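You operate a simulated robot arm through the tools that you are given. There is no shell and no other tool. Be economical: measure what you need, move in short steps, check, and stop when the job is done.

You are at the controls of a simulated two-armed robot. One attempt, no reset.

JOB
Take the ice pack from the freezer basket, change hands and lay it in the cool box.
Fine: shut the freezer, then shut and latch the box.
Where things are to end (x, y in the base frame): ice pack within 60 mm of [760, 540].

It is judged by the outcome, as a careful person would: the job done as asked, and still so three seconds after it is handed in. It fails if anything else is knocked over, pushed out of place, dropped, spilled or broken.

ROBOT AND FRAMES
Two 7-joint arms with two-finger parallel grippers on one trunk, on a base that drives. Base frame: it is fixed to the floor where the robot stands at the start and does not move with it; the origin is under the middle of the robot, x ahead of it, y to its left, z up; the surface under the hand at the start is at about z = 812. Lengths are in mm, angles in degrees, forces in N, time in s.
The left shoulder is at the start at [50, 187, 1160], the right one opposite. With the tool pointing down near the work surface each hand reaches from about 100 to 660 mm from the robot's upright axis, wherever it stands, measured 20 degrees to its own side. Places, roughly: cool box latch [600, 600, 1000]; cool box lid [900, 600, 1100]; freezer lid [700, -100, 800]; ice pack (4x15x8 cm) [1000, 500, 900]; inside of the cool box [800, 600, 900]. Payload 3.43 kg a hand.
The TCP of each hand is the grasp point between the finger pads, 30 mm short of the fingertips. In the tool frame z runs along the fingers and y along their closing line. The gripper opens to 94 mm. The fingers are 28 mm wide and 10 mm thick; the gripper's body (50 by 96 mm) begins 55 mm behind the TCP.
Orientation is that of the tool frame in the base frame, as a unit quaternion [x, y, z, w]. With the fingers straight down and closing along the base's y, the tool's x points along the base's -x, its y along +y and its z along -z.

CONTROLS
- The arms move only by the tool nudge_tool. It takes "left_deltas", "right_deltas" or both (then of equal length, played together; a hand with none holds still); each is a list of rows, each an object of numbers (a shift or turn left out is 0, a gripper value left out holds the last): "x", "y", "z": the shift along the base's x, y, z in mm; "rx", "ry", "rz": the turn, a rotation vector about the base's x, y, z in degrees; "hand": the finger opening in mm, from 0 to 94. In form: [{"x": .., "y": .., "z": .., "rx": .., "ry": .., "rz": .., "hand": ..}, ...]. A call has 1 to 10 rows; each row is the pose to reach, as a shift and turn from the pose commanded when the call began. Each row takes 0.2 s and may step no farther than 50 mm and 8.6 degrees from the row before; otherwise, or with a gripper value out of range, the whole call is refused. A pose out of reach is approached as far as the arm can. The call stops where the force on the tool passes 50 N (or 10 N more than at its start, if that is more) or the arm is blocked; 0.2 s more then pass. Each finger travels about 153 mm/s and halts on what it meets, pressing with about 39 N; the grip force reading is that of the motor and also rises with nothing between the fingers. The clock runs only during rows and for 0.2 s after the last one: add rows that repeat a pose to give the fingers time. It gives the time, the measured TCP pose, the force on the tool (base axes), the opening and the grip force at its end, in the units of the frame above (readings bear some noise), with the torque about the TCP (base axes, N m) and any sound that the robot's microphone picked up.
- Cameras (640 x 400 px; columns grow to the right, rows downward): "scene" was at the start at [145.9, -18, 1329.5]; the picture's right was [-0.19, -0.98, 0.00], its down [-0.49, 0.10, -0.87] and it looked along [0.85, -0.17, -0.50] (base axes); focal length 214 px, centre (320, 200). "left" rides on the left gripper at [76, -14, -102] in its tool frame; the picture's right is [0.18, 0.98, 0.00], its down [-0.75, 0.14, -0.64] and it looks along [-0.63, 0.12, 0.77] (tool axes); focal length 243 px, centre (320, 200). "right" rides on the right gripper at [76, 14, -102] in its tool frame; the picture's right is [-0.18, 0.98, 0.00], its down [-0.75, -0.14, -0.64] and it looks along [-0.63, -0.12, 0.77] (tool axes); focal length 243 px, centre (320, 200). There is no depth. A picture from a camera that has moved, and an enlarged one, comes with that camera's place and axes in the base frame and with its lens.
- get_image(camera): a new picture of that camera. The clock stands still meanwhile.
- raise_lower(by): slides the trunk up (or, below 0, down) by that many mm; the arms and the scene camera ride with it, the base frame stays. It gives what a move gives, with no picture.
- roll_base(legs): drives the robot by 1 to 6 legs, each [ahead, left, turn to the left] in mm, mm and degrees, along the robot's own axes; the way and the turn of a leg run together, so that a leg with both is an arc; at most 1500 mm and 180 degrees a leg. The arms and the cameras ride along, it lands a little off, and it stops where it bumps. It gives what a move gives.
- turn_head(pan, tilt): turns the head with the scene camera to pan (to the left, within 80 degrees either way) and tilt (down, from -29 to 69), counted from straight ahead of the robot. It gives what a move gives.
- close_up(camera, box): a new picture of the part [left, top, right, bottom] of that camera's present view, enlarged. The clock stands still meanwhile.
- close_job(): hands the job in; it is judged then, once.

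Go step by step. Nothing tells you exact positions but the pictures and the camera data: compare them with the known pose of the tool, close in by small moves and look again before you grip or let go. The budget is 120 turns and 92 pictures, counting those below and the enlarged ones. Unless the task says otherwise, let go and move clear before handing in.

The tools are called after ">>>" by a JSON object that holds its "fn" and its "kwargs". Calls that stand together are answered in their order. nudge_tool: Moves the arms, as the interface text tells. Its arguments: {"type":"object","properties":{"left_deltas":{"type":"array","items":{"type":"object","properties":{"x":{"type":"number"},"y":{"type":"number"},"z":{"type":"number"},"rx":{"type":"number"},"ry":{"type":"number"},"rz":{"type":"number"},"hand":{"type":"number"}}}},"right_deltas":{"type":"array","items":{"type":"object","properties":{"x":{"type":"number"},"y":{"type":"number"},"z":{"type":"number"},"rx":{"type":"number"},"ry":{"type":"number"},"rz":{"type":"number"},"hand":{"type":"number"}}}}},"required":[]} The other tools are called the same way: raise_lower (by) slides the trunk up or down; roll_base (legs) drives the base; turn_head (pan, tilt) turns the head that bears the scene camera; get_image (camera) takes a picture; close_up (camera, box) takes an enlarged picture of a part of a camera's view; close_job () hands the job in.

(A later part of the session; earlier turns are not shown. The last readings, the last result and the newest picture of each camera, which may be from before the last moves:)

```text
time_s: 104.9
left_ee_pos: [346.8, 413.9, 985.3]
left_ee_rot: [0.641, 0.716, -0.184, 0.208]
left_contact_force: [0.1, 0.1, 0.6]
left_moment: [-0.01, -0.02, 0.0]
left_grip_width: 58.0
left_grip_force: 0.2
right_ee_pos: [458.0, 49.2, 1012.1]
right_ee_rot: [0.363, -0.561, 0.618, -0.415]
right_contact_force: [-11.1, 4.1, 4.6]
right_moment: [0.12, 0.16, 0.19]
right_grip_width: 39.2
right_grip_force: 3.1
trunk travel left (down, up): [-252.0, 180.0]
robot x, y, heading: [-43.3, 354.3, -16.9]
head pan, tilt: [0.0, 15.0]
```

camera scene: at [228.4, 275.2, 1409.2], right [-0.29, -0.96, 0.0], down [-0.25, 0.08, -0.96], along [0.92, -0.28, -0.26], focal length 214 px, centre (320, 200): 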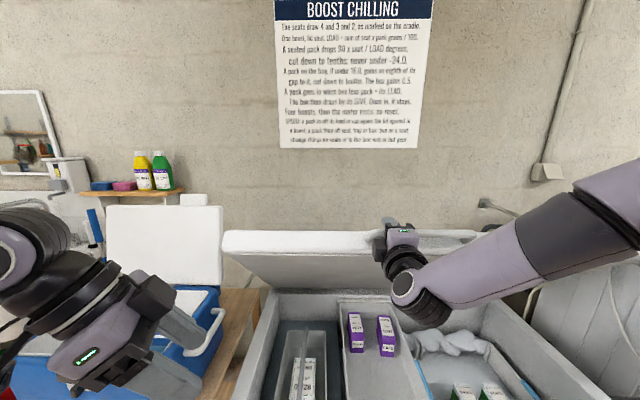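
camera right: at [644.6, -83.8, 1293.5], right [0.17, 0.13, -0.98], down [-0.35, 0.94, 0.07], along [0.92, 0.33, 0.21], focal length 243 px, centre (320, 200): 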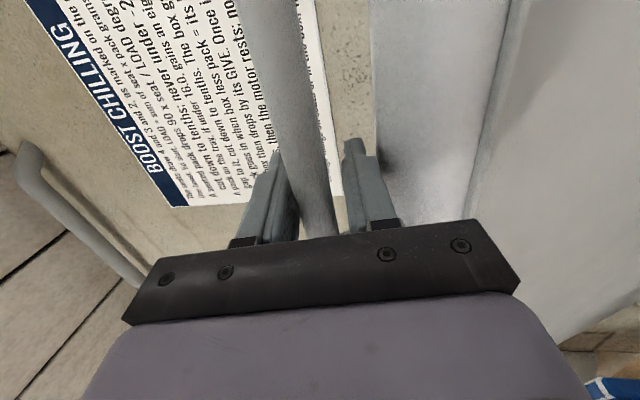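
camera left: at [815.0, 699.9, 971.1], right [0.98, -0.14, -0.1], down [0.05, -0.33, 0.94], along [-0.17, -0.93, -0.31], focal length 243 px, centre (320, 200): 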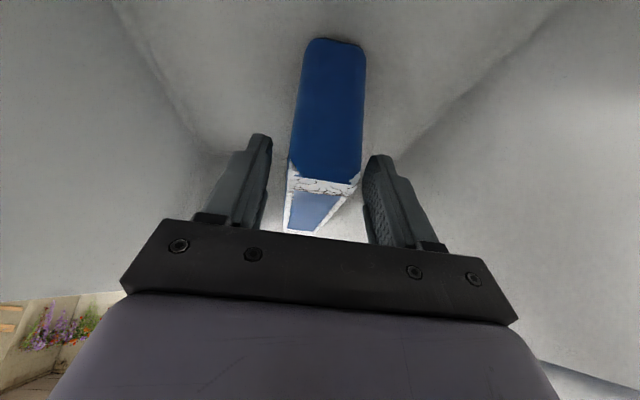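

Forces are dropping, lid at about 25°. Continuing down.

>>> {"fn": "roll_base", "kwargs": {"legs": [[-14, 0, 0]]}}

>>> {"fn": "raise_lower", "kwargs": {"by": -35}}

>>> {"fn": "roll_base", "kwargs": {"legs": [[-12, 0, 0]]}}

>>> {"fn": "raise_lower", "kwargs": {"by": -35}}

>>> {"fn": "roll_base", "kwargs": {"legs": [[-10, 0, 0]]}}

>>> {"fn": "raise_lower", "kwargs": {"by": -35}}

>>> {"fn": "roll_base", "kwargs": {"legs": [[-8, 0, 0]]}}

>>> {"fn": "raise_lower", "kwargs": {"by": -35}}

```text
time_s: 105.6
left_ee_pos: [333.9, 418.8, 985.9]
left_ee_rot: [0.64, 0.717, -0.184, 0.208]
left_contact_force: [-1.0, -0.3, 0.3]
left_moment: [-0.02, -0.02, 0.01]
left_grip_width: 58.0
left_grip_force: 0.0
right_ee_pos: [446.6, 52.7, 1011.7]
right_ee_rot: [0.362, -0.56, 0.618, -0.415]
right_contact_force: [-0.7, 0.3, 0.0]
right_moment: [-0.01, 0.0, -0.01]
right_grip_width: 36.0
right_grip_force: 0.1
trunk travel left (down, up): [-252.0, 180.0]
robot x, y, heading: [-49.5, 357.5, -16.7]
head pan, tilt: [0.0, 15.0]
```

```text
time_s: 106.4
left_ee_pos: [333.5, 417.9, 950.6]
left_ee_rot: [0.64, 0.717, -0.184, 0.207]
left_contact_force: [-0.7, -0.1, -0.4]
left_moment: [0.0, 0.0, 0.04]
left_grip_width: 57.9
left_grip_force: 0.1
right_ee_pos: [445.7, 52.5, 976.1]
right_ee_rot: [0.363, -0.561, 0.617, -0.415]
right_contact_force: [-8.0, 2.6, 1.2]
right_moment: [0.05, 0.27, 0.07]
right_grip_width: 36.4
right_grip_force: 0.4
trunk travel left (down, up): [-217.0, 215.0]
robot x, y, heading: [-50.7, 360.1, -16.9]
head pan, tilt: [0.0, 15.0]
```

```text
time_s: 107.2
left_ee_pos: [322.4, 420.9, 949.1]
left_ee_rot: [0.641, 0.716, -0.184, 0.207]
left_contact_force: [-1.1, 0.1, 0.2]
left_moment: [0.03, 0.0, 0.0]
left_grip_width: 57.9
left_grip_force: 0.0
right_ee_pos: [434.1, 55.5, 977.4]
right_ee_rot: [0.363, -0.561, 0.618, -0.414]
right_contact_force: [-0.1, -0.2, 0.1]
right_moment: [0.0, 0.01, -0.01]
right_grip_width: 36.2
right_grip_force: 0.0
trunk travel left (down, up): [-217.0, 215.0]
robot x, y, heading: [-61.5, 365.5, -16.5]
head pan, tilt: [0.0, 15.0]
```

```text
time_s: 108.0
left_ee_pos: [322.8, 422.6, 914.5]
left_ee_rot: [0.64, 0.716, -0.185, 0.208]
left_contact_force: [-0.1, -0.4, -0.5]
left_moment: [0.01, -0.01, 0.0]
left_grip_width: 57.9
left_grip_force: 0.0
right_ee_pos: [433.7, 55.6, 941.8]
right_ee_rot: [0.363, -0.561, 0.618, -0.414]
right_contact_force: [-2.9, 0.3, -0.4]
right_moment: [0.03, 0.09, 0.02]
right_grip_width: 36.1
right_grip_force: 0.3
trunk travel left (down, up): [-182.0, 250.0]
robot x, y, heading: [-64.5, 365.7, -16.9]
head pan, tilt: [0.0, 15.0]
```

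```text
time_s: 108.7
left_ee_pos: [313.7, 424.9, 914.9]
left_ee_rot: [0.64, 0.717, -0.185, 0.206]
left_contact_force: [0.5, 0.1, 0.0]
left_moment: [0.02, 0.03, 0.03]
left_grip_width: 58.0
left_grip_force: 0.1
right_ee_pos: [425.8, 59.4, 942.3]
right_ee_rot: [0.363, -0.561, 0.618, -0.414]
right_contact_force: [-0.4, 0.4, -0.1]
right_moment: [0.04, 0.04, -0.02]
right_grip_width: 35.9
right_grip_force: 0.0
trunk travel left (down, up): [-182.0, 250.0]
robot x, y, heading: [-72.7, 365.3, -16.7]
head pan, tilt: [0.0, 15.0]
```

```text
time_s: 109.5
left_ee_pos: [313.1, 424.0, 879.9]
left_ee_rot: [0.64, 0.717, -0.184, 0.207]
left_contact_force: [-0.9, 0.4, -1.0]
left_moment: [-0.01, -0.01, 0.03]
left_grip_width: 57.9
left_grip_force: 0.1
right_ee_pos: [425.3, 59.3, 906.8]
right_ee_rot: [0.363, -0.561, 0.618, -0.414]
right_contact_force: [-0.5, 0.2, -1.1]
right_moment: [0.01, 0.04, 0.02]
right_grip_width: 37.3
right_grip_force: 0.4
trunk travel left (down, up): [-147.0, 285.0]
robot x, y, heading: [-71.5, 365.7, -16.7]
head pan, tilt: [0.0, 15.0]
```

```text
time_s: 110.2
left_ee_pos: [305.8, 426.6, 880.3]
left_ee_rot: [0.64, 0.716, -0.184, 0.207]
left_contact_force: [0.3, -0.1, 1.0]
left_moment: [-0.05, -0.01, -0.03]
left_grip_width: 58.1
left_grip_force: 0.0
right_ee_pos: [416.9, 59.6, 907.0]
right_ee_rot: [0.362, -0.561, 0.618, -0.415]
right_contact_force: [-0.2, 0.7, -1.0]
right_moment: [0.0, -0.01, 0.0]
right_grip_width: 36.8
right_grip_force: 0.5
trunk travel left (down, up): [-147.0, 285.0]
robot x, y, heading: [-78.1, 370.3, -16.7]
head pan, tilt: [0.0, 15.0]
```

```text
time_s: 111.0
left_ee_pos: [305.8, 426.2, 844.8]
left_ee_rot: [0.64, 0.716, -0.185, 0.207]
left_contact_force: [0.8, 0.6, 0.1]
left_moment: [-0.02, -0.02, 0.01]
left_grip_width: 58.1
left_grip_force: 0.1
right_ee_pos: [416.4, 60.7, 872.1]
right_ee_rot: [0.363, -0.562, 0.617, -0.414]
right_contact_force: [0.1, -0.7, -1.4]
right_moment: [-0.03, 0.01, 0.0]
right_grip_width: 37.2
right_grip_force: 0.5
trunk travel left (down, up): [-112.0, 320.0]
robot x, y, heading: [-79.0, 370.6, -16.7]
head pan, tilt: [0.0, 15.0]
```

The lid rides on the fingers now. Final 75 mm.

>>> {"fn": "roll_base", "kwargs": {"legs": [[-6, 0, 0]]}}

>>> {"fn": "raise_lower", "kwargs": {"by": -40}}

>>> {"fn": "roll_base", "kwargs": {"legs": [[-4, 0, 0]]}}

>>> {"fn": "raise_lower", "kwargs": {"by": -32}}

>>> {"fn": "get_image", "kwargs": {"camera": "right"}}

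```text
time_s: 111.7
left_ee_pos: [299.9, 429.8, 845.1]
left_ee_rot: [0.64, 0.716, -0.185, 0.207]
left_contact_force: [-0.1, 0.4, -0.6]
left_moment: [0.01, 0.01, 0.03]
left_grip_width: 57.8
left_grip_force: 0.0
right_ee_pos: [411.6, 61.5, 871.2]
right_ee_rot: [0.363, -0.56, 0.619, -0.414]
right_contact_force: [-0.1, -0.4, -1.4]
right_moment: [0.03, 0.0, -0.02]
right_grip_width: 36.4
right_grip_force: 0.8
trunk travel left (down, up): [-112.0, 320.0]
robot x, y, heading: [-84.9, 369.9, -16.9]
head pan, tilt: [0.0, 15.0]
```

```text
time_s: 112.6
left_ee_pos: [299.7, 427.3, 805.7]
left_ee_rot: [0.64, 0.716, -0.184, 0.206]
left_contact_force: [0.0, 0.1, 0.3]
left_moment: [0.03, 0.02, -0.01]
left_grip_width: 57.8
left_grip_force: 0.1
right_ee_pos: [411.3, 62.6, 831.6]
right_ee_rot: [0.364, -0.562, 0.618, -0.413]
right_contact_force: [0.2, 0.2, -2.2]
right_moment: [-0.08, -0.02, 0.02]
right_grip_width: 37.4
right_grip_force: 1.2
trunk travel left (down, up): [-72.0, 360.0]
robot x, y, heading: [-83.6, 369.1, -16.6]
head pan, tilt: [0.0, 15.0]
```

```text
time_s: 113.3
left_ee_pos: [296.2, 428.5, 805.2]
left_ee_rot: [0.64, 0.717, -0.184, 0.208]
left_contact_force: [0.6, 0.8, -1.0]
left_moment: [0.01, 0.03, 0.01]
left_grip_width: 58.0
left_grip_force: 0.0
right_ee_pos: [406.9, 64.1, 832.2]
right_ee_rot: [0.363, -0.561, 0.618, -0.414]
right_contact_force: [0.3, 0.7, -0.5]
right_moment: [0.01, 0.02, -0.01]
right_grip_width: 36.5
right_grip_force: 0.6
trunk travel left (down, up): [-72.0, 360.0]
robot x, y, heading: [-87.7, 373.0, -16.9]
head pan, tilt: [0.0, 15.0]
```

```text
time_s: 114.1
left_ee_pos: [296.3, 430.1, 773.1]
left_ee_rot: [0.64, 0.716, -0.184, 0.206]
left_contact_force: [0.6, -0.1, 0.8]
left_moment: [0.01, 0.02, 0.02]
left_grip_width: 58.0
left_grip_force: 0.2
right_ee_pos: [407.3, 64.6, 800.5]
right_ee_rot: [0.364, -0.56, 0.618, -0.414]
right_contact_force: [-0.1, 0.1, 0.5]
right_moment: [-0.02, -0.01, 0.0]
right_grip_width: 36.2
right_grip_force: 0.1
trunk travel left (down, up): [-40.0, 392.0]
robot x, y, heading: [-89.8, 374.1, -16.7]
head pan, tilt: [0.0, 15.0]
```

```text
5 pictures are left
camera right: at [284.9, 33.9, 773.3], right [0.18, 0.14, -0.97], down [-0.31, 0.95, 0.08], along [0.94, 0.28, 0.21], focal length 243 px, centre (320, 200)
```

right: 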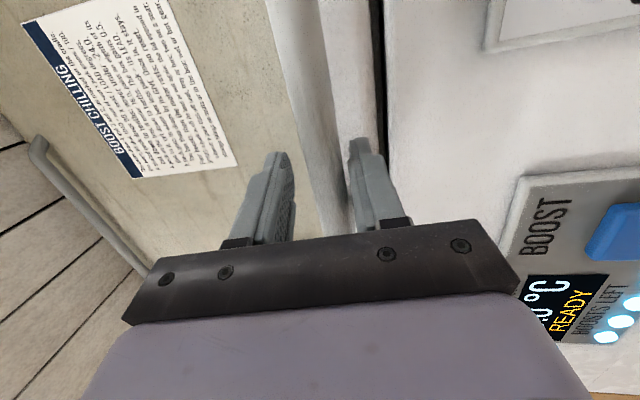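

The lid appears shut and the force has gone to zero. I'll press lightly on the bar with the upper finger to be sure, then withdraw.

>>> {"fn": "nudge_tool", "kwargs": {"right_deltas": [{"z": -6}, {"z": -12}, {"z": -18}]}}

>>> {"fn": "nudge_tool", "kwargs": {"right_deltas": [{"z": 14}]}}

>>> {"fn": "roll_base", "kwargs": {"legs": [[-120, 0, 0]]}}

>>> {"fn": "raise_lower", "kwargs": {"by": 392}}

>>> {"fn": "turn_head", "kwargs": {"pan": 35, "tilt": 28}}

>>> {"fn": "get_image", "kwargs": {"camera": "scene"}}

```text
time_s: 114.9
left_ee_pos: [296.9, 429.2, 774.0]
left_ee_rot: [0.64, 0.716, -0.185, 0.207]
left_contact_force: [-0.6, 0.0, 0.8]
left_moment: [-0.03, 0.03, 0.01]
left_grip_width: 58.0
left_grip_force: 0.1
right_ee_pos: [409.1, 72.1, 786.4]
right_ee_rot: [0.361, -0.562, 0.619, -0.413]
right_contact_force: [0.7, -0.2, 3.2]
right_moment: [0.08, 0.01, 0.0]
right_grip_width: 37.6
right_grip_force: 1.5
right hand out of reach, approached as far as the arm can: row 1, 2, 3
trunk travel left (down, up): [-40.0, 392.0]
robot x, y, heading: [-92.0, 368.5, -16.7]
head pan, tilt: [0.0, 15.0]
```

```text
time_s: 115.3
left_ee_pos: [296.2, 430.0, 773.1]
left_ee_rot: [0.64, 0.717, -0.184, 0.207]
left_contact_force: [0.7, -0.1, -0.6]
left_moment: [0.0, -0.04, -0.02]
left_grip_width: 57.6
left_grip_force: 0.1
right_ee_pos: [407.8, 71.6, 801.3]
right_ee_rot: [0.364, -0.561, 0.618, -0.415]
right_contact_force: [0.5, -0.1, -0.8]
right_moment: [0.0, -0.02, 0.02]
right_grip_width: 36.0
right_grip_force: 0.1
trunk travel left (down, up): [-40.0, 392.0]
robot x, y, heading: [-91.4, 366.3, -17.0]
head pan, tilt: [0.0, 15.0]
```

```text
time_s: 116.5
left_ee_pos: [181.4, 463.3, 772.8]
left_ee_rot: [0.64, 0.717, -0.185, 0.207]
left_contact_force: [-0.1, 0.6, 0.0]
left_moment: [0.01, 0.02, 0.01]
left_grip_width: 57.8
left_grip_force: 0.0
right_ee_pos: [293.9, 106.2, 801.3]
right_ee_rot: [0.363, -0.56, 0.618, -0.415]
right_contact_force: [0.4, 0.5, 0.1]
right_moment: [-0.01, -0.02, -0.01]
right_grip_width: 36.3
right_grip_force: 0.1
trunk travel left (down, up): [-40.0, 392.0]
robot x, y, heading: [-204.8, 406.1, -16.8]
head pan, tilt: [0.0, 15.0]
```

```text
time_s: 120.3
left_ee_pos: [182.0, 463.9, 1164.8]
left_ee_rot: [0.639, 0.717, -0.185, 0.207]
left_contact_force: [0.2, 0.7, 0.4]
left_moment: [0.0, 0.02, 0.03]
left_grip_width: 57.9
left_grip_force: 0.0
right_ee_pos: [295.9, 105.3, 1191.9]
right_ee_rot: [0.363, -0.56, 0.618, -0.415]
right_contact_force: [-0.2, -0.6, -0.2]
right_moment: [-0.01, 0.0, -0.01]
right_grip_width: 35.8
right_grip_force: 0.0
trunk travel left (down, up): [-432.0, 0.0]
robot x, y, heading: [-200.6, 403.8, -16.7]
head pan, tilt: [0.0, 15.0]
```

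```text
time_s: 121.3
left_ee_pos: [182.6, 463.9, 1164.8]
left_ee_rot: [0.64, 0.717, -0.185, 0.207]
left_contact_force: [-0.5, -0.5, -0.2]
left_moment: [0.03, -0.01, -0.02]
left_grip_width: 58.1
left_grip_force: 0.0
right_ee_pos: [294.4, 105.8, 1192.9]
right_ee_rot: [0.363, -0.56, 0.618, -0.415]
right_contact_force: [0.6, 0.7, 0.9]
right_moment: [0.04, -0.01, -0.01]
right_grip_width: 36.0
right_grip_force: 0.1
trunk travel left (down, up): [-432.0, 0.0]
robot x, y, heading: [-204.0, 405.1, -16.8]
head pan, tilt: [35.0, 28.0]
```

```text
4 pictures are left
camera scene: at [-61.1, 417.3, 1389.1], right [0.31, -0.95, 0.0], down [-0.45, -0.15, -0.88], along [0.84, 0.28, -0.47], focal length 214 px, centre (320, 200)
```

scene: 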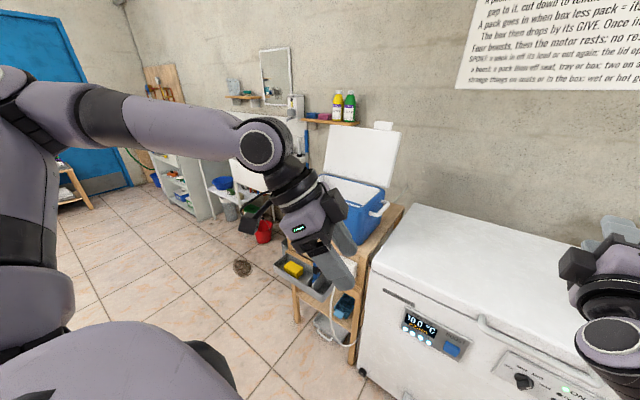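

The freezer is shut. Now for the box lid: it stands slightly past vertical with its top edge near z≈1220. I'll stand square to the box with the right shoulder in line, and tip the right hand to 45° down so its open fingers can straddle the lid's top edge.

>>> {"fn": "roll_base", "kwargs": {"legs": [[0, 631, 0], [0, 0, -3.7], [325, 22, 0]]}}

>>> {"fn": "nudge_tool", "kwargs": {"right_deltas": [{"rx": 2.6, "ry": 6.95, "z": 15, "hand": 94}, {"rx": 5.2, "ry": 13.9, "z": 30}, {"rx": 7.8, "ry": 20.9, "z": 45}, {"rx": 10.4, "ry": 27.8, "z": 60}, {"rx": 13, "ry": 34.8, "z": 75}, {"rx": 15.6, "ry": 41.7, "z": 90}, {"rx": 18.2, "ry": 48.7, "z": 100}]}}

>>> {"fn": "turn_head", "kwargs": {"pan": -5, "tilt": 20}}

>>> {"fn": "get_image", "kwargs": {"camera": "scene"}}

```text
time_s: 129.5
left_ee_pos: [679.7, 949.8, 1164.6]
left_ee_rot: [0.661, 0.697, -0.191, 0.201]
left_contact_force: [0.8, -0.3, 0.2]
left_moment: [0.0, 0.03, 0.0]
left_grip_width: 58.0
left_grip_force: 0.1
right_ee_pos: [769.6, 585.8, 1193.1]
right_ee_rot: [0.346, -0.571, 0.63, -0.396]
right_contact_force: [0.2, -0.5, 1.0]
right_moment: [0.01, -0.02, -0.01]
right_grip_width: 35.9
right_grip_force: 0.0
trunk travel left (down, up): [-432.0, 0.0]
robot x, y, heading: [292.2, 913.8, -20.2]
head pan, tilt: [35.0, 28.0]
```

```text
time_s: 131.1
left_ee_pos: [677.3, 947.7, 1165.5]
left_ee_rot: [0.661, 0.698, -0.189, 0.202]
left_contact_force: [-0.5, -0.6, 0.6]
left_moment: [0.01, 0.01, -0.03]
left_grip_width: 58.1
left_grip_force: 0.1
right_ee_pos: [709.2, 542.9, 1202.6]
right_ee_rot: [-0.484, 0.752, -0.391, 0.217]
right_contact_force: [-0.4, -0.2, -0.3]
right_moment: [0.0, -0.03, 0.04]
right_grip_width: 94.0
right_grip_force: 0.0
right hand out of reach, approached as far as the arm can: row 5, 6, 7
trunk travel left (down, up): [-432.0, 0.0]
robot x, y, heading: [289.5, 913.7, -20.1]
head pan, tilt: [35.0, 28.0]
```

```text
time_s: 132.1
left_ee_pos: [678.4, 949.4, 1165.0]
left_ee_rot: [0.661, 0.697, -0.191, 0.201]
left_contact_force: [-0.7, 0.2, 0.1]
left_moment: [0.0, 0.0, 0.01]
left_grip_width: 58.3
left_grip_force: 0.1
right_ee_pos: [710.0, 547.2, 1202.5]
right_ee_rot: [-0.484, 0.752, -0.392, 0.216]
right_contact_force: [-0.8, -0.2, 0.7]
right_moment: [0.01, 0.01, 0.0]
right_grip_width: 94.1
right_grip_force: 0.1
trunk travel left (down, up): [-432.0, 0.0]
robot x, y, heading: [291.7, 914.5, -20.4]
head pan, tilt: [-5.0, 20.0]
```

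```text
3 pictures are left
camera scene: at [429.4, 854.1, 1401.9], right [-0.42, -0.91, 0.0], down [-0.31, 0.15, -0.94], along [0.85, -0.4, -0.34], focal length 214 px, centre (320, 200)
```

scene: 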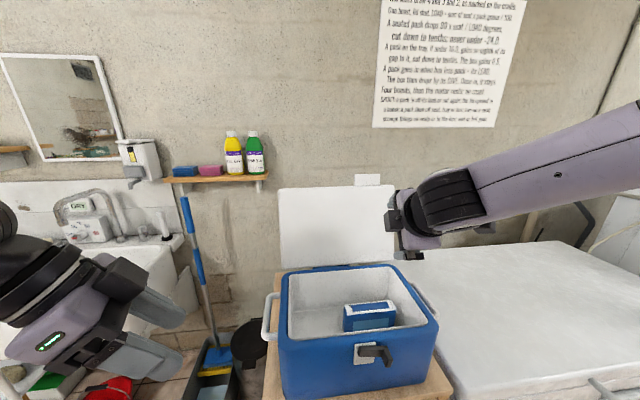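

The lid's top edge runs from about (908,375,1226) to (1048,702,1207). Since only three pictures remain, I'll close the fingers into a hook, pass over the edge from above, and pull the lid forward, watching forces.

>>> {"fn": "nudge_tool", "kwargs": {"right_deltas": [{"x": 20, "y": -7, "z": 30, "hand": 0}, {"x": 45, "y": -17, "z": 60}, {"x": 85, "y": -32, "z": 85}, {"x": 127, "y": -48, "z": 100}, {"x": 169, "y": -63, "z": 105}, {"x": 211, "y": -79, "z": 105}, {"x": 240, "y": -90, "z": 105}]}}

```text
time_s: 133.7
left_ee_pos: [679.2, 948.8, 1164.9]
left_ee_rot: [0.66, 0.698, -0.192, 0.201]
left_contact_force: [0.3, -1.2, 0.0]
left_moment: [-0.01, 0.01, 0.01]
left_grip_width: 58.2
left_grip_force: 0.0
right_ee_pos: [773.3, 544.8, 1178.4]
right_ee_rot: [-0.482, 0.752, -0.393, 0.218]
right_contact_force: [0.1, -0.3, -0.7]
right_moment: [-0.01, -0.05, -0.03]
right_grip_width: 0.1
right_grip_force: 32.9
right hand out of reach, approached as far as the arm can: row 1, 2, 3, 4, 5, 6, 7
trunk travel left (down, up): [-432.0, 0.0]
robot x, y, heading: [293.3, 917.6, -20.2]
head pan, tilt: [-5.0, 20.0]
```

This rolled pose can't pitch down that far out. I'll roll the wrist back to its natural orientation (still pointing forward-down) and try again.

>>> {"fn": "nudge_tool", "kwargs": {"right_deltas": [{"rx": 5.98, "ry": -3.23, "rz": -5.1, "z": 10}, {"rx": 11.96, "ry": -6.46, "rz": -10.2, "z": 20}, {"rx": 17.94, "ry": -9.69, "rz": -15.3, "z": 30}, {"rx": 23.92, "ry": -12.92, "rz": -20.4, "z": 40}, {"rx": 29.9, "ry": -16.15, "rz": -25.5, "z": 50}, {"rx": 35.88, "ry": -19.38, "rz": -30.6, "z": 60}, {"rx": 41.86, "ry": -22.61, "rz": -35.7, "z": 70}, {"rx": 47.84, "ry": -25.84, "rz": -40.8, "z": 80}, {"rx": 53.82, "ry": -29.07, "rz": -45.9, "z": 90}, {"rx": 59.8, "ry": -32.3, "rz": -51, "z": 100}]}}

>>> {"fn": "nudge_tool", "kwargs": {"right_deltas": [{"x": 30, "y": -11, "z": 20}, {"x": 70, "y": -26, "z": 35}, {"x": 110, "y": -41, "z": 40}, {"x": 150, "y": -56, "z": 40}]}}

```text
time_s: 135.9
left_ee_pos: [679.1, 950.6, 1165.5]
left_ee_rot: [0.661, 0.698, -0.19, 0.201]
left_contact_force: [0.5, 0.9, 0.3]
left_moment: [0.01, 0.01, 0.0]
left_grip_width: 57.9
left_grip_force: 0.0
right_ee_pos: [777.4, 540.1, 1272.0]
right_ee_rot: [0.152, 0.882, -0.142, 0.423]
right_contact_force: [-0.7, -0.2, -0.3]
right_moment: [-0.01, -0.01, -0.01]
right_grip_width: 0.0
right_grip_force: 33.0
trunk travel left (down, up): [-432.0, 0.0]
robot x, y, heading: [288.8, 913.3, -20.1]
head pan, tilt: [-5.0, 20.0]
```

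```text
time_s: 136.9
left_ee_pos: [680.1, 952.7, 1164.8]
left_ee_rot: [0.66, 0.697, -0.193, 0.201]
left_contact_force: [0.0, 0.1, -1.2]
left_moment: [-0.07, 0.01, -0.05]
left_grip_width: 57.9
left_grip_force: 0.0
right_ee_pos: [923.9, 485.8, 1312.7]
right_ee_rot: [0.149, 0.882, -0.144, 0.423]
right_contact_force: [-1.3, -2.2, 0.1]
right_moment: [0.13, 0.02, 0.09]
right_grip_width: 0.0
right_grip_force: 32.9
trunk travel left (down, up): [-432.0, 0.0]
robot x, y, heading: [290.9, 915.2, -20.0]
head pan, tilt: [-5.0, 20.0]
```

Reachable now. I'll go over the edge, down behind it, and watch the force.

>>> {"fn": "nudge_tool", "kwargs": {"right_deltas": [{"x": 38, "y": -14}, {"x": 76, "y": -28}, {"x": 76, "y": -28, "z": -40}, {"x": 76, "y": -28, "z": -80}]}}

>>> {"fn": "close_up", "kwargs": {"camera": "scene", "box": [260, 120, 500, 280]}}

```text
time_s: 137.9
left_ee_pos: [679.5, 948.1, 1163.8]
left_ee_rot: [0.661, 0.697, -0.191, 0.2]
left_contact_force: [0.5, -0.5, 0.2]
left_moment: [0.01, 0.03, 0.0]
left_grip_width: 58.0
left_grip_force: 0.0
right_ee_pos: [942.4, 461.0, 1273.5]
right_ee_rot: [0.145, 0.871, -0.143, 0.447]
right_contact_force: [0.2, -0.5, -2.0]
right_moment: [0.0, -0.01, 0.0]
right_grip_width: 0.3
right_grip_force: 32.9
right hand out of reach, approached as far as the arm can: row 1, 2, 3, 4
trunk travel left (down, up): [-432.0, 0.0]
robot x, y, heading: [288.4, 917.2, -20.1]
head pan, tilt: [-5.0, 20.0]
stopped in row 4 (right hand): the force on the tool passed its limit at 70 N (the readings are from after the stop); the commanded pose is now the measured one
```

```text
2.50 times, centred on (380, 200) of scene
camera zoom: at [431.7, 851.9, 1401.2], right [-0.43, -0.91, 0.0], down [-0.31, 0.15, -0.94], along [0.85, -0.4, -0.34], focal length 536 px, centre (170, 200)
```

zoom: 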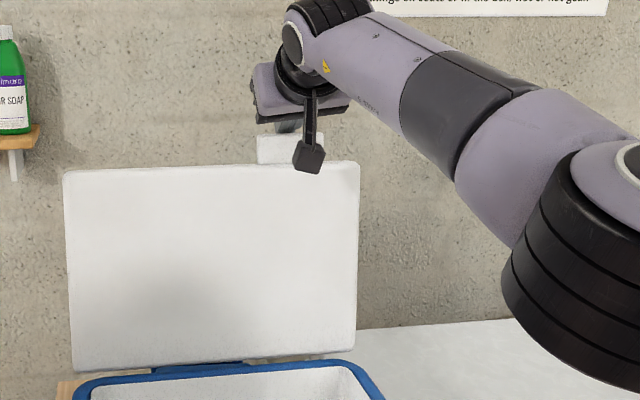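

I touched a white tab (the latch hasp) on the lid's top edge at e1≈750. I'll rise, shift about 70 mm left of it, and creep the base forward for reach.

>>> {"fn": "nudge_tool", "kwargs": {"right_deltas": [{"z": 30}, {"x": 10, "y": 33, "z": 35}, {"x": 20, "y": 66, "z": 35}]}}

>>> {"fn": "roll_base", "kwargs": {"legs": [[20, 0, 0]]}}

>>> {"fn": "roll_base", "kwargs": {"legs": [[25, 0, 0]]}}

```text
time_s: 138.7
left_ee_pos: [680.1, 949.9, 1164.7]
left_ee_rot: [0.661, 0.698, -0.191, 0.201]
left_contact_force: [0.2, -0.8, -0.3]
left_moment: [-0.03, -0.01, 0.03]
left_grip_width: 58.0
left_grip_force: 0.0
right_ee_pos: [939.9, 517.5, 1303.2]
right_ee_rot: [0.144, 0.871, -0.144, 0.447]
right_contact_force: [-0.3, 0.0, -0.2]
right_moment: [0.01, 0.0, 0.0]
right_grip_width: 0.0
right_grip_force: 32.9
right hand out of reach, approached as far as the arm can: row 1, 2, 3
trunk travel left (down, up): [-432.0, 0.0]
robot x, y, heading: [293.7, 913.2, -20.1]
head pan, tilt: [-5.0, 20.0]
```

```text
time_s: 139.5
left_ee_pos: [698.0, 942.3, 1164.3]
left_ee_rot: [0.662, 0.697, -0.191, 0.201]
left_contact_force: [0.8, -0.5, 0.2]
left_moment: [-0.02, 0.02, 0.0]
left_grip_width: 58.0
left_grip_force: 0.1
right_ee_pos: [960.7, 509.3, 1301.6]
right_ee_rot: [0.144, 0.871, -0.144, 0.447]
right_contact_force: [1.0, 0.0, 0.0]
right_moment: [0.01, -0.01, -0.06]
right_grip_width: 0.1
right_grip_force: 33.0
trunk travel left (down, up): [-432.0, 0.0]
robot x, y, heading: [312.0, 904.9, -20.1]
head pan, tilt: [-5.0, 20.0]
```

```text
time_s: 140.3
left_ee_pos: [721.4, 933.9, 1165.2]
left_ee_rot: [0.661, 0.697, -0.19, 0.202]
left_contact_force: [0.0, 0.1, 0.4]
left_moment: [0.02, 0.04, -0.02]
left_grip_width: 57.9
left_grip_force: 0.0
right_ee_pos: [985.0, 502.7, 1302.8]
right_ee_rot: [0.144, 0.871, -0.144, 0.446]
right_contact_force: [0.7, -1.2, -0.9]
right_moment: [0.0, -0.02, 0.0]
right_grip_width: 0.0
right_grip_force: 32.9
trunk travel left (down, up): [-432.0, 0.0]
robot x, y, heading: [334.1, 896.8, -20.1]
head pan, tilt: [-5.0, 20.0]
```

No bump. A little more forward, then lower behind the edge with the trunk.

>>> {"fn": "roll_base", "kwargs": {"legs": [[24, 0, 0]]}}

>>> {"fn": "raise_lower", "kwargs": {"by": -50}}

>>> {"fn": "raise_lower", "kwargs": {"by": -20}}

```text
time_s: 141.1
left_ee_pos: [743.3, 925.7, 1164.7]
left_ee_rot: [0.661, 0.697, -0.191, 0.202]
left_contact_force: [0.6, 0.6, 0.3]
left_moment: [0.0, 0.02, -0.02]
left_grip_width: 58.0
left_grip_force: 0.0
right_ee_pos: [1007.0, 494.7, 1302.8]
right_ee_rot: [0.144, 0.871, -0.144, 0.448]
right_contact_force: [1.5, 0.2, -0.5]
right_moment: [-0.02, 0.0, -0.02]
right_grip_width: 0.0
right_grip_force: 33.2
trunk travel left (down, up): [-432.0, 0.0]
robot x, y, heading: [353.1, 888.8, -20.1]
head pan, tilt: [-5.0, 20.0]
```

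```text
time_s: 142.0
left_ee_pos: [742.5, 925.3, 1114.3]
left_ee_rot: [0.66, 0.698, -0.19, 0.202]
left_contact_force: [-0.2, 0.3, 0.7]
left_moment: [0.05, 0.01, 0.02]
left_grip_width: 58.3
left_grip_force: 0.2
right_ee_pos: [1006.0, 493.4, 1252.9]
right_ee_rot: [0.144, 0.871, -0.144, 0.447]
right_contact_force: [0.2, 0.4, -0.3]
right_moment: [0.01, -0.03, -0.02]
right_grip_width: 0.3
right_grip_force: 33.1
trunk travel left (down, up): [-382.0, 50.0]
robot x, y, heading: [354.6, 888.7, -19.8]
head pan, tilt: [-5.0, 20.0]
```

```text
time_s: 142.7
left_ee_pos: [743.1, 926.0, 1095.3]
left_ee_rot: [0.66, 0.698, -0.19, 0.202]
left_contact_force: [0.5, -0.4, 0.0]
left_moment: [-0.01, 0.0, 0.0]
left_grip_width: 58.0
left_grip_force: 0.1
right_ee_pos: [1005.2, 494.4, 1233.6]
right_ee_rot: [0.144, 0.871, -0.144, 0.447]
right_contact_force: [-3.2, 2.2, 0.7]
right_moment: [-0.03, 0.0, -0.05]
right_grip_width: 0.0
right_grip_force: 33.3
trunk travel left (down, up): [-362.0, 70.0]
robot x, y, heading: [354.3, 893.1, -20.3]
head pan, tilt: [-5.0, 20.0]
```

The fingers are behind the edge. I'll pull along the lid's arc: slightly up while backing.

>>> {"fn": "roll_base", "kwargs": {"legs": [[-20, 0, 0]]}}

>>> {"fn": "raise_lower", "kwargs": {"by": 7}}

>>> {"fn": "roll_base", "kwargs": {"legs": [[-20, 0, 0]]}}

>>> {"fn": "raise_lower", "kwargs": {"by": 6}}

>>> {"fn": "roll_base", "kwargs": {"legs": [[-20, 0, 0]]}}

```text
time_s: 143.5
left_ee_pos: [723.8, 932.5, 1094.4]
left_ee_rot: [0.661, 0.697, -0.19, 0.201]
left_contact_force: [-0.2, -0.1, 0.8]
left_moment: [0.0, -0.02, 0.0]
left_grip_width: 58.1
left_grip_force: 0.1
right_ee_pos: [985.5, 500.6, 1233.8]
right_ee_rot: [0.144, 0.87, -0.144, 0.448]
right_contact_force: [-0.4, 0.0, 1.0]
right_moment: [-0.01, -0.01, -0.02]
right_grip_width: 0.0
right_grip_force: 32.9
trunk travel left (down, up): [-362.0, 70.0]
robot x, y, heading: [339.2, 892.3, -20.2]
head pan, tilt: [-5.0, 20.0]
```

```text
time_s: 144.1
left_ee_pos: [723.9, 933.4, 1101.0]
left_ee_rot: [0.661, 0.697, -0.191, 0.201]
left_contact_force: [0.0, 0.4, -0.4]
left_moment: [0.01, -0.02, 0.0]
left_grip_width: 58.1
left_grip_force: 0.1
right_ee_pos: [986.0, 501.4, 1240.7]
right_ee_rot: [0.143, 0.871, -0.143, 0.447]
right_contact_force: [0.1, 0.5, -0.3]
right_moment: [0.01, -0.01, -0.01]
right_grip_width: 0.0
right_grip_force: 32.5
trunk travel left (down, up): [-369.0, 63.0]
robot x, y, heading: [338.4, 897.0, -20.1]
head pan, tilt: [-5.0, 20.0]
```

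```text
time_s: 144.8
left_ee_pos: [704.5, 941.2, 1101.9]
left_ee_rot: [0.661, 0.697, -0.19, 0.202]
left_contact_force: [-0.7, 0.4, -0.2]
left_moment: [0.01, -0.01, 0.0]
left_grip_width: 58.2
left_grip_force: 0.1
right_ee_pos: [967.4, 509.0, 1240.2]
right_ee_rot: [0.143, 0.871, -0.143, 0.448]
right_contact_force: [0.6, 1.9, -0.9]
right_moment: [0.02, -0.03, -0.02]
right_grip_width: 0.2
right_grip_force: 33.6
trunk travel left (down, up): [-369.0, 63.0]
robot x, y, heading: [317.4, 906.8, -19.7]
head pan, tilt: [-5.0, 20.0]
```

```text
time_s: 145.4
left_ee_pos: [706.2, 940.4, 1108.2]
left_ee_rot: [0.661, 0.697, -0.191, 0.201]
left_contact_force: [-0.5, -0.4, 0.8]
left_moment: [0.04, -0.02, -0.01]
left_grip_width: 57.9
left_grip_force: 0.0
right_ee_pos: [969.3, 509.9, 1245.2]
right_ee_rot: [0.143, 0.871, -0.143, 0.447]
right_contact_force: [0.9, 1.0, 0.4]
right_moment: [0.03, 0.01, 0.0]
right_grip_width: 0.1
right_grip_force: 32.8
trunk travel left (down, up): [-375.0, 57.0]
robot x, y, heading: [320.0, 902.2, -20.0]
head pan, tilt: [-5.0, 20.0]
```

```text
time_s: 146.2
left_ee_pos: [686.5, 946.3, 1108.1]
left_ee_rot: [0.66, 0.698, -0.19, 0.202]
left_contact_force: [-0.5, 0.9, 0.6]
left_moment: [-0.03, -0.01, 0.01]
left_grip_width: 57.7
left_grip_force: 0.2
right_ee_pos: [947.3, 515.1, 1246.3]
right_ee_rot: [0.144, 0.871, -0.144, 0.448]
right_contact_force: [0.4, 0.1, 2.1]
right_moment: [-0.08, -0.1, -0.02]
right_grip_width: 0.1
right_grip_force: 33.2
trunk travel left (down, up): [-375.0, 57.0]
robot x, y, heading: [295.6, 911.9, -20.1]
head pan, tilt: [-5.0, 20.0]
```

Almost no force, so I passed just above the edge. I'll go over again and hook deeper.

>>> {"fn": "raise_lower", "kwargs": {"by": 30}}

>>> {"fn": "roll_base", "kwargs": {"legs": [[62, 0, 0]]}}

>>> {"fn": "raise_lower", "kwargs": {"by": -50}}

>>> {"fn": "raise_lower", "kwargs": {"by": -12}}

>>> {"fn": "roll_base", "kwargs": {"legs": [[-20, 0, 0]]}}

```text
time_s: 146.9
left_ee_pos: [686.5, 946.0, 1138.5]
left_ee_rot: [0.661, 0.697, -0.191, 0.201]
left_contact_force: [-0.4, -0.2, -0.5]
left_moment: [-0.03, -0.02, 0.0]
left_grip_width: 58.1
left_grip_force: 0.0
right_ee_pos: [949.1, 513.9, 1276.7]
right_ee_rot: [0.143, 0.871, -0.144, 0.448]
right_contact_force: [-0.2, -0.1, 0.3]
right_moment: [-0.03, 0.03, 0.04]
right_grip_width: 0.0
right_grip_force: 33.3
trunk travel left (down, up): [-405.0, 27.0]
robot x, y, heading: [299.3, 913.8, -20.2]
head pan, tilt: [-5.0, 20.0]
```

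```text
time_s: 147.9
left_ee_pos: [743.6, 925.4, 1138.0]
left_ee_rot: [0.661, 0.697, -0.191, 0.202]
left_contact_force: [0.0, 0.9, 0.2]
left_moment: [0.0, 0.03, -0.02]
left_grip_width: 58.0
left_grip_force: 0.0
right_ee_pos: [1005.4, 492.9, 1275.0]
right_ee_rot: [0.144, 0.872, -0.144, 0.446]
right_contact_force: [0.6, 0.0, 0.0]
right_moment: [-0.02, -0.01, 0.04]
right_grip_width: 0.0
right_grip_force: 32.8
trunk travel left (down, up): [-405.0, 27.0]
robot x, y, heading: [354.0, 890.1, -20.1]
head pan, tilt: [-5.0, 20.0]
```

```text
time_s: 148.8
left_ee_pos: [742.1, 926.8, 1088.4]
left_ee_rot: [0.66, 0.698, -0.19, 0.202]
left_contact_force: [-0.1, 0.1, 0.2]
left_moment: [0.03, 0.01, 0.01]
left_grip_width: 58.1
left_grip_force: 0.0
right_ee_pos: [1004.1, 494.1, 1227.4]
right_ee_rot: [0.144, 0.87, -0.144, 0.448]
right_contact_force: [-2.7, 1.6, 5.4]
right_moment: [-0.04, 0.19, -0.1]
right_grip_width: 0.0
right_grip_force: 32.3
trunk travel left (down, up): [-355.0, 77.0]
robot x, y, heading: [356.3, 892.3, -19.9]
head pan, tilt: [-5.0, 20.0]
```

```text
time_s: 149.4
left_ee_pos: [741.7, 928.2, 1077.0]
left_ee_rot: [0.661, 0.698, -0.189, 0.202]
left_contact_force: [1.1, -0.1, 0.4]
left_moment: [-0.03, 0.0, 0.02]
left_grip_width: 58.0
left_grip_force: 0.1
right_ee_pos: [1002.6, 494.3, 1218.6]
right_ee_rot: [0.145, 0.87, -0.143, 0.449]
right_contact_force: [-0.9, 1.6, 15.1]
right_moment: [0.92, 0.43, -0.26]
right_grip_width: 0.1
right_grip_force: 33.0
trunk travel left (down, up): [-343.0, 89.0]
robot x, y, heading: [357.1, 894.3, -20.2]
head pan, tilt: [-5.0, 20.0]
```

```text
time_s: 150.2
left_ee_pos: [721.5, 933.3, 1077.3]
left_ee_rot: [0.661, 0.697, -0.19, 0.203]
left_contact_force: [0.4, -0.6, -0.2]
left_moment: [0.0, 0.01, 0.0]
left_grip_width: 57.6
left_grip_force: 0.2
right_ee_pos: [985.1, 501.4, 1222.3]
right_ee_rot: [0.145, 0.868, -0.144, 0.452]
right_contact_force: [5.3, -3.8, 30.8]
right_moment: [2.08, 1.1, -0.21]
right_grip_width: 0.0
right_grip_force: 33.3
trunk travel left (down, up): [-343.0, 89.0]
robot x, y, heading: [339.4, 894.4, -20.0]
head pan, tilt: [-5.0, 20.0]
```

The moment tells me the gripper body is resting on the lid edge: the edge is at about z≈1237, e2≈711, nearer than I thought, and the earlier pull simply stopped too soon. I'll raise slightly and pull further back.

>>> {"fn": "raise_lower", "kwargs": {"by": 15}}

>>> {"fn": "roll_base", "kwargs": {"legs": [[-20, 0, 0]]}}

>>> {"fn": "roll_base", "kwargs": {"legs": [[-20, 0, 0]]}}

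>>> {"fn": "roll_base", "kwargs": {"legs": [[-20, 0, 0]]}}

>>> {"fn": "roll_base", "kwargs": {"legs": [[-20, 0, 0]]}}

```text
time_s: 150.8
left_ee_pos: [725.5, 932.7, 1091.7]
left_ee_rot: [0.661, 0.697, -0.191, 0.201]
left_contact_force: [-0.3, 0.0, 0.2]
left_moment: [-0.01, 0.02, 0.01]
left_grip_width: 58.1
left_grip_force: 0.1
right_ee_pos: [986.4, 500.5, 1233.2]
right_ee_rot: [0.144, 0.869, -0.143, 0.451]
right_contact_force: [0.1, 0.1, -0.7]
right_moment: [-0.02, 0.02, -0.01]
right_grip_width: 0.2
right_grip_force: 32.6
trunk travel left (down, up): [-358.0, 74.0]
robot x, y, heading: [338.0, 897.3, -20.0]
head pan, tilt: [-5.0, 20.0]
```

```text
time_s: 151.6
left_ee_pos: [704.8, 939.4, 1091.1]
left_ee_rot: [0.66, 0.698, -0.19, 0.201]
left_contact_force: [0.8, -0.3, 0.3]
left_moment: [0.0, -0.08, 0.0]
left_grip_width: 58.0
left_grip_force: 0.0
right_ee_pos: [966.6, 509.4, 1233.9]
right_ee_rot: [0.144, 0.869, -0.143, 0.451]
right_contact_force: [1.0, 1.7, -1.0]
right_moment: [-0.02, -0.04, -0.01]
right_grip_width: 0.2
right_grip_force: 32.7
trunk travel left (down, up): [-358.0, 74.0]
robot x, y, heading: [318.3, 904.4, -20.1]
head pan, tilt: [-5.0, 20.0]
```

```text
time_s: 152.4
left_ee_pos: [684.6, 947.2, 1092.0]
left_ee_rot: [0.661, 0.696, -0.191, 0.203]
left_contact_force: [-0.8, -0.4, 0.7]
left_moment: [-0.03, 0.03, -0.02]
left_grip_width: 58.0
left_grip_force: 0.1
right_ee_pos: [946.4, 514.3, 1239.7]
right_ee_rot: [0.145, 0.867, -0.145, 0.455]
right_contact_force: [5.4, -1.8, 23.4]
right_moment: [-0.05, -0.05, -0.08]
right_grip_width: 0.0
right_grip_force: 33.9
trunk travel left (down, up): [-358.0, 74.0]
robot x, y, heading: [296.8, 912.2, -20.0]
head pan, tilt: [-5.0, 20.0]
```

```text
time_s: 153.2
left_ee_pos: [666.9, 954.8, 1091.6]
left_ee_rot: [0.661, 0.697, -0.19, 0.203]
left_contact_force: [0.1, -0.3, 0.8]
left_moment: [-0.02, -0.03, 0.04]
left_grip_width: 58.2
left_grip_force: 0.0
right_ee_pos: [925.9, 521.2, 1243.5]
right_ee_rot: [0.145, 0.865, -0.145, 0.459]
right_contact_force: [2.6, -1.8, 22.9]
right_moment: [0.13, 0.01, -0.05]
right_grip_width: 0.0
right_grip_force: 32.8
trunk travel left (down, up): [-358.0, 74.0]
robot x, y, heading: [281.1, 915.1, -20.2]
head pan, tilt: [-5.0, 20.0]
```

```text
time_s: 154.0
left_ee_pos: [648.6, 960.1, 1091.6]
left_ee_rot: [0.661, 0.697, -0.191, 0.203]
left_contact_force: [-0.5, -1.4, 0.3]
left_moment: [-0.02, 0.01, -0.03]
left_grip_width: 57.8
left_grip_force: 0.2
right_ee_pos: [907.9, 528.0, 1246.8]
right_ee_rot: [0.145, 0.864, -0.146, 0.46]
right_contact_force: [1.0, -1.3, 20.3]
right_moment: [0.1, 0.05, 0.01]
right_grip_width: 0.2
right_grip_force: 33.4
trunk travel left (down, up): [-358.0, 74.0]
robot x, y, heading: [263.1, 926.9, -20.1]
head pan, tilt: [-5.0, 20.0]
```

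The contact point is staying under the TCP while I back up, so the lid is following and is near vertical. Continuing.

>>> {"fn": "roll_base", "kwargs": {"legs": [[-25, 0, 0]]}}

>>> {"fn": "roll_base", "kwargs": {"legs": [[-25, 0, 0]]}}

>>> {"fn": "close_up", "kwargs": {"camera": "scene", "box": [200, 100, 520, 400]}}

```text
time_s: 154.8
left_ee_pos: [624.8, 969.8, 1092.5]
left_ee_rot: [0.661, 0.697, -0.19, 0.202]
left_contact_force: [-0.5, -0.5, 0.1]
left_moment: [0.02, -0.03, -0.01]
left_grip_width: 58.4
left_grip_force: 0.1
right_ee_pos: [883.9, 535.8, 1246.8]
right_ee_rot: [0.145, 0.864, -0.145, 0.46]
right_contact_force: [-0.8, -2.0, 13.5]
right_moment: [0.09, 0.06, 0.03]
right_grip_width: 0.2
right_grip_force: 33.4
trunk travel left (down, up): [-358.0, 74.0]
robot x, y, heading: [239.5, 932.3, -20.1]
head pan, tilt: [-5.0, 20.0]
```

```text
time_s: 155.6
left_ee_pos: [601.6, 977.8, 1091.2]
left_ee_rot: [0.66, 0.698, -0.19, 0.203]
left_contact_force: [0.3, 0.3, 0.6]
left_moment: [0.06, -0.02, 0.03]
left_grip_width: 57.9
left_grip_force: 0.0
right_ee_pos: [862.0, 543.8, 1245.0]
right_ee_rot: [0.146, 0.864, -0.145, 0.46]
right_contact_force: [-0.4, 0.7, 2.2]
right_moment: [0.01, 0.06, 0.02]
right_grip_width: 0.1
right_grip_force: 33.3
trunk travel left (down, up): [-358.0, 74.0]
robot x, y, heading: [215.6, 941.6, -20.2]
head pan, tilt: [-5.0, 20.0]
```

```text
1.33 times, centred on (360, 250) of scene
camera zoom: at [352.1, 882.2, 1328.0], right [-0.42, -0.91, 0.0], down [-0.31, 0.15, -0.94], along [0.85, -0.4, -0.34], focal length 286 px, centre (267, 133)
```

zoom: 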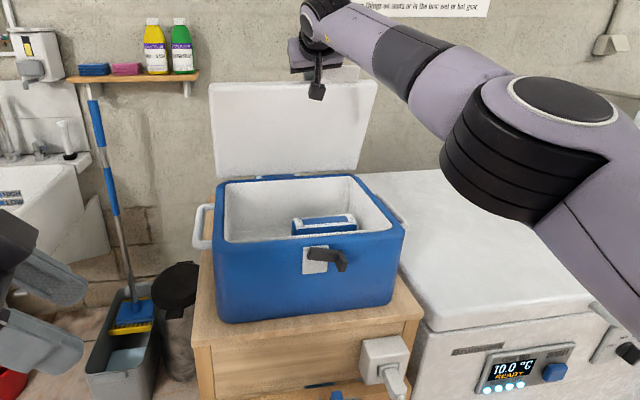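

The lid is now just past vertical, following the hand. I'll bring it down along its arc with base and trunk.

>>> {"fn": "roll_base", "kwargs": {"legs": [[-30, 0, 0]]}}

>>> {"fn": "raise_lower", "kwargs": {"by": -12}}

>>> {"fn": "roll_base", "kwargs": {"legs": [[-30, 0, 0]]}}

>>> {"fn": "raise_lower", "kwargs": {"by": -15}}

>>> {"fn": "roll_base", "kwargs": {"legs": [[-30, 0, 0]]}}

>>> {"fn": "raise_lower", "kwargs": {"by": -18}}

```text
time_s: 156.4
left_ee_pos: [575.2, 988.6, 1092.0]
left_ee_rot: [0.661, 0.697, -0.19, 0.202]
left_contact_force: [0.1, 1.8, -0.3]
left_moment: [-0.02, -0.02, -0.01]
left_grip_width: 58.3
left_grip_force: 0.1
right_ee_pos: [834.0, 555.9, 1245.3]
right_ee_rot: [0.145, 0.864, -0.145, 0.459]
right_contact_force: [-0.1, 0.5, 0.9]
right_moment: [0.02, -0.01, 0.03]
right_grip_width: 0.0
right_grip_force: 32.8
trunk travel left (down, up): [-358.0, 74.0]
robot x, y, heading: [185.2, 955.6, -20.5]
head pan, tilt: [-5.0, 20.0]
```

```text
time_s: 157.1
left_ee_pos: [575.6, 987.5, 1079.2]
left_ee_rot: [0.661, 0.698, -0.19, 0.201]
left_contact_force: [-0.2, 0.0, -0.1]
left_moment: [-0.01, -0.02, 0.02]
left_grip_width: 57.9
left_grip_force: 0.0
right_ee_pos: [833.9, 554.8, 1232.1]
right_ee_rot: [0.144, 0.865, -0.143, 0.459]
right_contact_force: [0.1, 0.5, -0.6]
right_moment: [0.02, -0.03, 0.0]
right_grip_width: 0.0
right_grip_force: 32.9
trunk travel left (down, up): [-346.0, 86.0]
robot x, y, heading: [185.7, 955.1, -19.8]
head pan, tilt: [-5.0, 20.0]
```

```text
time_s: 157.9
left_ee_pos: [546.2, 998.5, 1079.1]
left_ee_rot: [0.661, 0.697, -0.191, 0.202]
left_contact_force: [0.0, -0.8, 0.3]
left_moment: [-0.02, -0.02, -0.02]
left_grip_width: 58.0
left_grip_force: 0.0
right_ee_pos: [806.9, 564.0, 1233.8]
right_ee_rot: [0.145, 0.864, -0.145, 0.459]
right_contact_force: [0.3, -0.7, -0.7]
right_moment: [-0.03, 0.0, -0.02]
right_grip_width: 0.0
right_grip_force: 32.9
trunk travel left (down, up): [-346.0, 86.0]
robot x, y, heading: [161.2, 963.1, -20.5]
head pan, tilt: [-5.0, 20.0]
```

```text
time_s: 158.5
left_ee_pos: [546.5, 997.0, 1064.4]
left_ee_rot: [0.661, 0.698, -0.19, 0.202]
left_contact_force: [-0.3, 0.9, 1.4]
left_moment: [0.01, -0.04, 0.0]
left_grip_width: 58.0
left_grip_force: 0.1
right_ee_pos: [807.5, 565.1, 1218.1]
right_ee_rot: [0.145, 0.863, -0.146, 0.461]
right_contact_force: [0.1, 0.3, -0.2]
right_moment: [-0.03, 0.0, 0.01]
right_grip_width: 0.0
right_grip_force: 32.5
trunk travel left (down, up): [-331.0, 101.0]
robot x, y, heading: [159.7, 959.0, -20.0]
head pan, tilt: [-5.0, 20.0]
```

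```text
time_s: 159.3
left_ee_pos: [518.5, 1008.8, 1065.8]
left_ee_rot: [0.66, 0.698, -0.19, 0.202]
left_contact_force: [-0.5, 0.8, 0.0]
left_moment: [-0.01, -0.01, 0.03]
left_grip_width: 57.8
left_grip_force: 0.1
right_ee_pos: [779.0, 574.9, 1218.2]
right_ee_rot: [0.144, 0.864, -0.145, 0.46]
right_contact_force: [-0.3, 0.1, -0.3]
right_moment: [-0.02, 0.02, -0.03]
right_grip_width: 0.0
right_grip_force: 33.0
trunk travel left (down, up): [-331.0, 101.0]
robot x, y, heading: [129.1, 975.7, -20.2]
head pan, tilt: [-5.0, 20.0]
```

```text
time_s: 160.0
left_ee_pos: [518.9, 1008.2, 1046.0]
left_ee_rot: [0.66, 0.698, -0.19, 0.202]
left_contact_force: [0.6, 0.4, 0.1]
left_moment: [0.0, -0.04, -0.02]
left_grip_width: 58.0
left_grip_force: 0.0
right_ee_pos: [778.4, 576.8, 1200.0]
right_ee_rot: [0.145, 0.864, -0.145, 0.46]
right_contact_force: [0.1, 0.7, -0.4]
right_moment: [-0.01, 0.03, 0.01]
right_grip_width: 0.2
right_grip_force: 33.1
trunk travel left (down, up): [-313.0, 119.0]
robot x, y, heading: [136.1, 969.8, -20.0]
head pan, tilt: [-5.0, 20.0]
```

No contact now, so the finger slipped off near the top and the lid is standing near vertical. I'll go over it again and this time press a bit deeper while pulling.

>>> {"fn": "raise_lower", "kwargs": {"by": 95}}

>>> {"fn": "roll_base", "kwargs": {"legs": [[165, 0, 0]]}}

>>> {"fn": "raise_lower", "kwargs": {"by": -45}}

>>> {"fn": "raise_lower", "kwargs": {"by": -12}}

```text
time_s: 161.3
left_ee_pos: [518.6, 1007.6, 1142.6]
left_ee_rot: [0.66, 0.698, -0.19, 0.202]
left_contact_force: [0.3, -1.0, 0.5]
left_moment: [-0.01, 0.04, 0.01]
left_grip_width: 58.0
left_grip_force: 0.1
right_ee_pos: [779.4, 574.9, 1294.5]
right_ee_rot: [0.144, 0.864, -0.145, 0.46]
right_contact_force: [-0.7, 0.4, 0.1]
right_moment: [-0.02, 0.0, 0.01]
right_grip_width: 0.0
right_grip_force: 33.1
trunk travel left (down, up): [-408.0, 24.0]
robot x, y, heading: [129.7, 972.4, -20.1]
head pan, tilt: [-5.0, 20.0]
```

```text
time_s: 162.7
left_ee_pos: [674.1, 950.8, 1141.2]
left_ee_rot: [0.662, 0.697, -0.191, 0.2]
left_contact_force: [0.5, -0.1, -0.1]
left_moment: [-0.01, 0.04, 0.0]
left_grip_width: 58.1
left_grip_force: 0.0
right_ee_pos: [934.3, 516.3, 1295.0]
right_ee_rot: [0.145, 0.865, -0.144, 0.459]
right_contact_force: [0.1, 0.1, -1.0]
right_moment: [0.02, -0.02, 0.01]
right_grip_width: 0.0
right_grip_force: 32.7
trunk travel left (down, up): [-408.0, 24.0]
robot x, y, heading: [282.8, 913.3, -20.1]
head pan, tilt: [-5.0, 20.0]
```

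```text
time_s: 163.6
left_ee_pos: [672.8, 951.1, 1095.7]
left_ee_rot: [0.662, 0.696, -0.19, 0.202]
left_contact_force: [0.7, 0.1, -1.1]
left_moment: [0.02, 0.03, 0.01]
left_grip_width: 58.0
left_grip_force: 0.0
right_ee_pos: [932.9, 517.5, 1250.7]
right_ee_rot: [0.146, 0.864, -0.146, 0.46]
right_contact_force: [-0.2, -1.0, 1.4]
right_moment: [-0.02, 0.01, 0.04]
right_grip_width: 0.2
right_grip_force: 32.8
trunk travel left (down, up): [-363.0, 69.0]
robot x, y, heading: [286.2, 917.2, -20.1]
head pan, tilt: [-5.0, 20.0]
```

```text
time_s: 164.2
left_ee_pos: [673.1, 950.9, 1083.1]
left_ee_rot: [0.662, 0.696, -0.191, 0.202]
left_contact_force: [0.9, 0.3, -0.3]
left_moment: [-0.01, -0.04, 0.0]
left_grip_width: 57.9
left_grip_force: 0.0
right_ee_pos: [932.4, 516.8, 1238.0]
right_ee_rot: [0.145, 0.864, -0.145, 0.46]
right_contact_force: [0.0, 0.1, 0.2]
right_moment: [-0.04, -0.02, -0.02]
right_grip_width: 0.0
right_grip_force: 32.7
trunk travel left (down, up): [-351.0, 81.0]
robot x, y, heading: [289.8, 912.1, -20.2]
head pan, tilt: [-5.0, 20.0]
```

>>> {"fn": "raise_lower", "kwargs": {"by": -12}}

>>> {"fn": "raise_lower", "kwargs": {"by": -12}}

>>> {"fn": "roll_base", "kwargs": {"legs": [[-12, 0, 0]]}}

```text
time_s: 164.8
left_ee_pos: [672.2, 950.8, 1072.4]
left_ee_rot: [0.661, 0.697, -0.19, 0.202]
left_contact_force: [-0.2, 0.2, -0.3]
left_moment: [-0.02, -0.01, 0.01]
left_grip_width: 58.1
left_grip_force: 0.1
right_ee_pos: [934.3, 517.0, 1225.5]
right_ee_rot: [0.146, 0.864, -0.146, 0.46]
right_contact_force: [-1.2, -0.3, -0.3]
right_moment: [0.0, -0.01, -0.02]
right_grip_width: 0.1
right_grip_force: 33.2
trunk travel left (down, up): [-339.0, 93.0]
robot x, y, heading: [284.0, 914.5, -20.2]
head pan, tilt: [-5.0, 20.0]
```

```text
time_s: 165.4
left_ee_pos: [671.9, 950.9, 1059.3]
left_ee_rot: [0.661, 0.697, -0.19, 0.203]
left_contact_force: [-0.2, -0.4, 0.4]
left_moment: [0.02, -0.03, 0.0]
left_grip_width: 58.4
left_grip_force: 0.0
right_ee_pos: [932.9, 516.8, 1215.0]
right_ee_rot: [0.145, 0.863, -0.146, 0.461]
right_contact_force: [-0.2, -0.1, 0.3]
right_moment: [0.02, -0.01, -0.01]
right_grip_width: 0.0
right_grip_force: 32.9
trunk travel left (down, up): [-327.0, 105.0]
robot x, y, heading: [285.9, 919.0, -20.1]
head pan, tilt: [-5.0, 20.0]
```

```text
time_s: 166.1
left_ee_pos: [661.3, 954.5, 1060.2]
left_ee_rot: [0.661, 0.697, -0.19, 0.202]
left_contact_force: [0.1, 0.3, -0.3]
left_moment: [0.0, -0.04, 0.02]
left_grip_width: 58.1
left_grip_force: 0.0
right_ee_pos: [920.4, 520.9, 1215.1]
right_ee_rot: [0.146, 0.864, -0.146, 0.46]
right_contact_force: [-1.2, 0.0, 0.5]
right_moment: [0.01, -0.02, 0.02]
right_grip_width: 0.0
right_grip_force: 33.2
trunk travel left (down, up): [-327.0, 105.0]
robot x, y, heading: [272.7, 922.0, -19.9]
head pan, tilt: [-5.0, 20.0]
```

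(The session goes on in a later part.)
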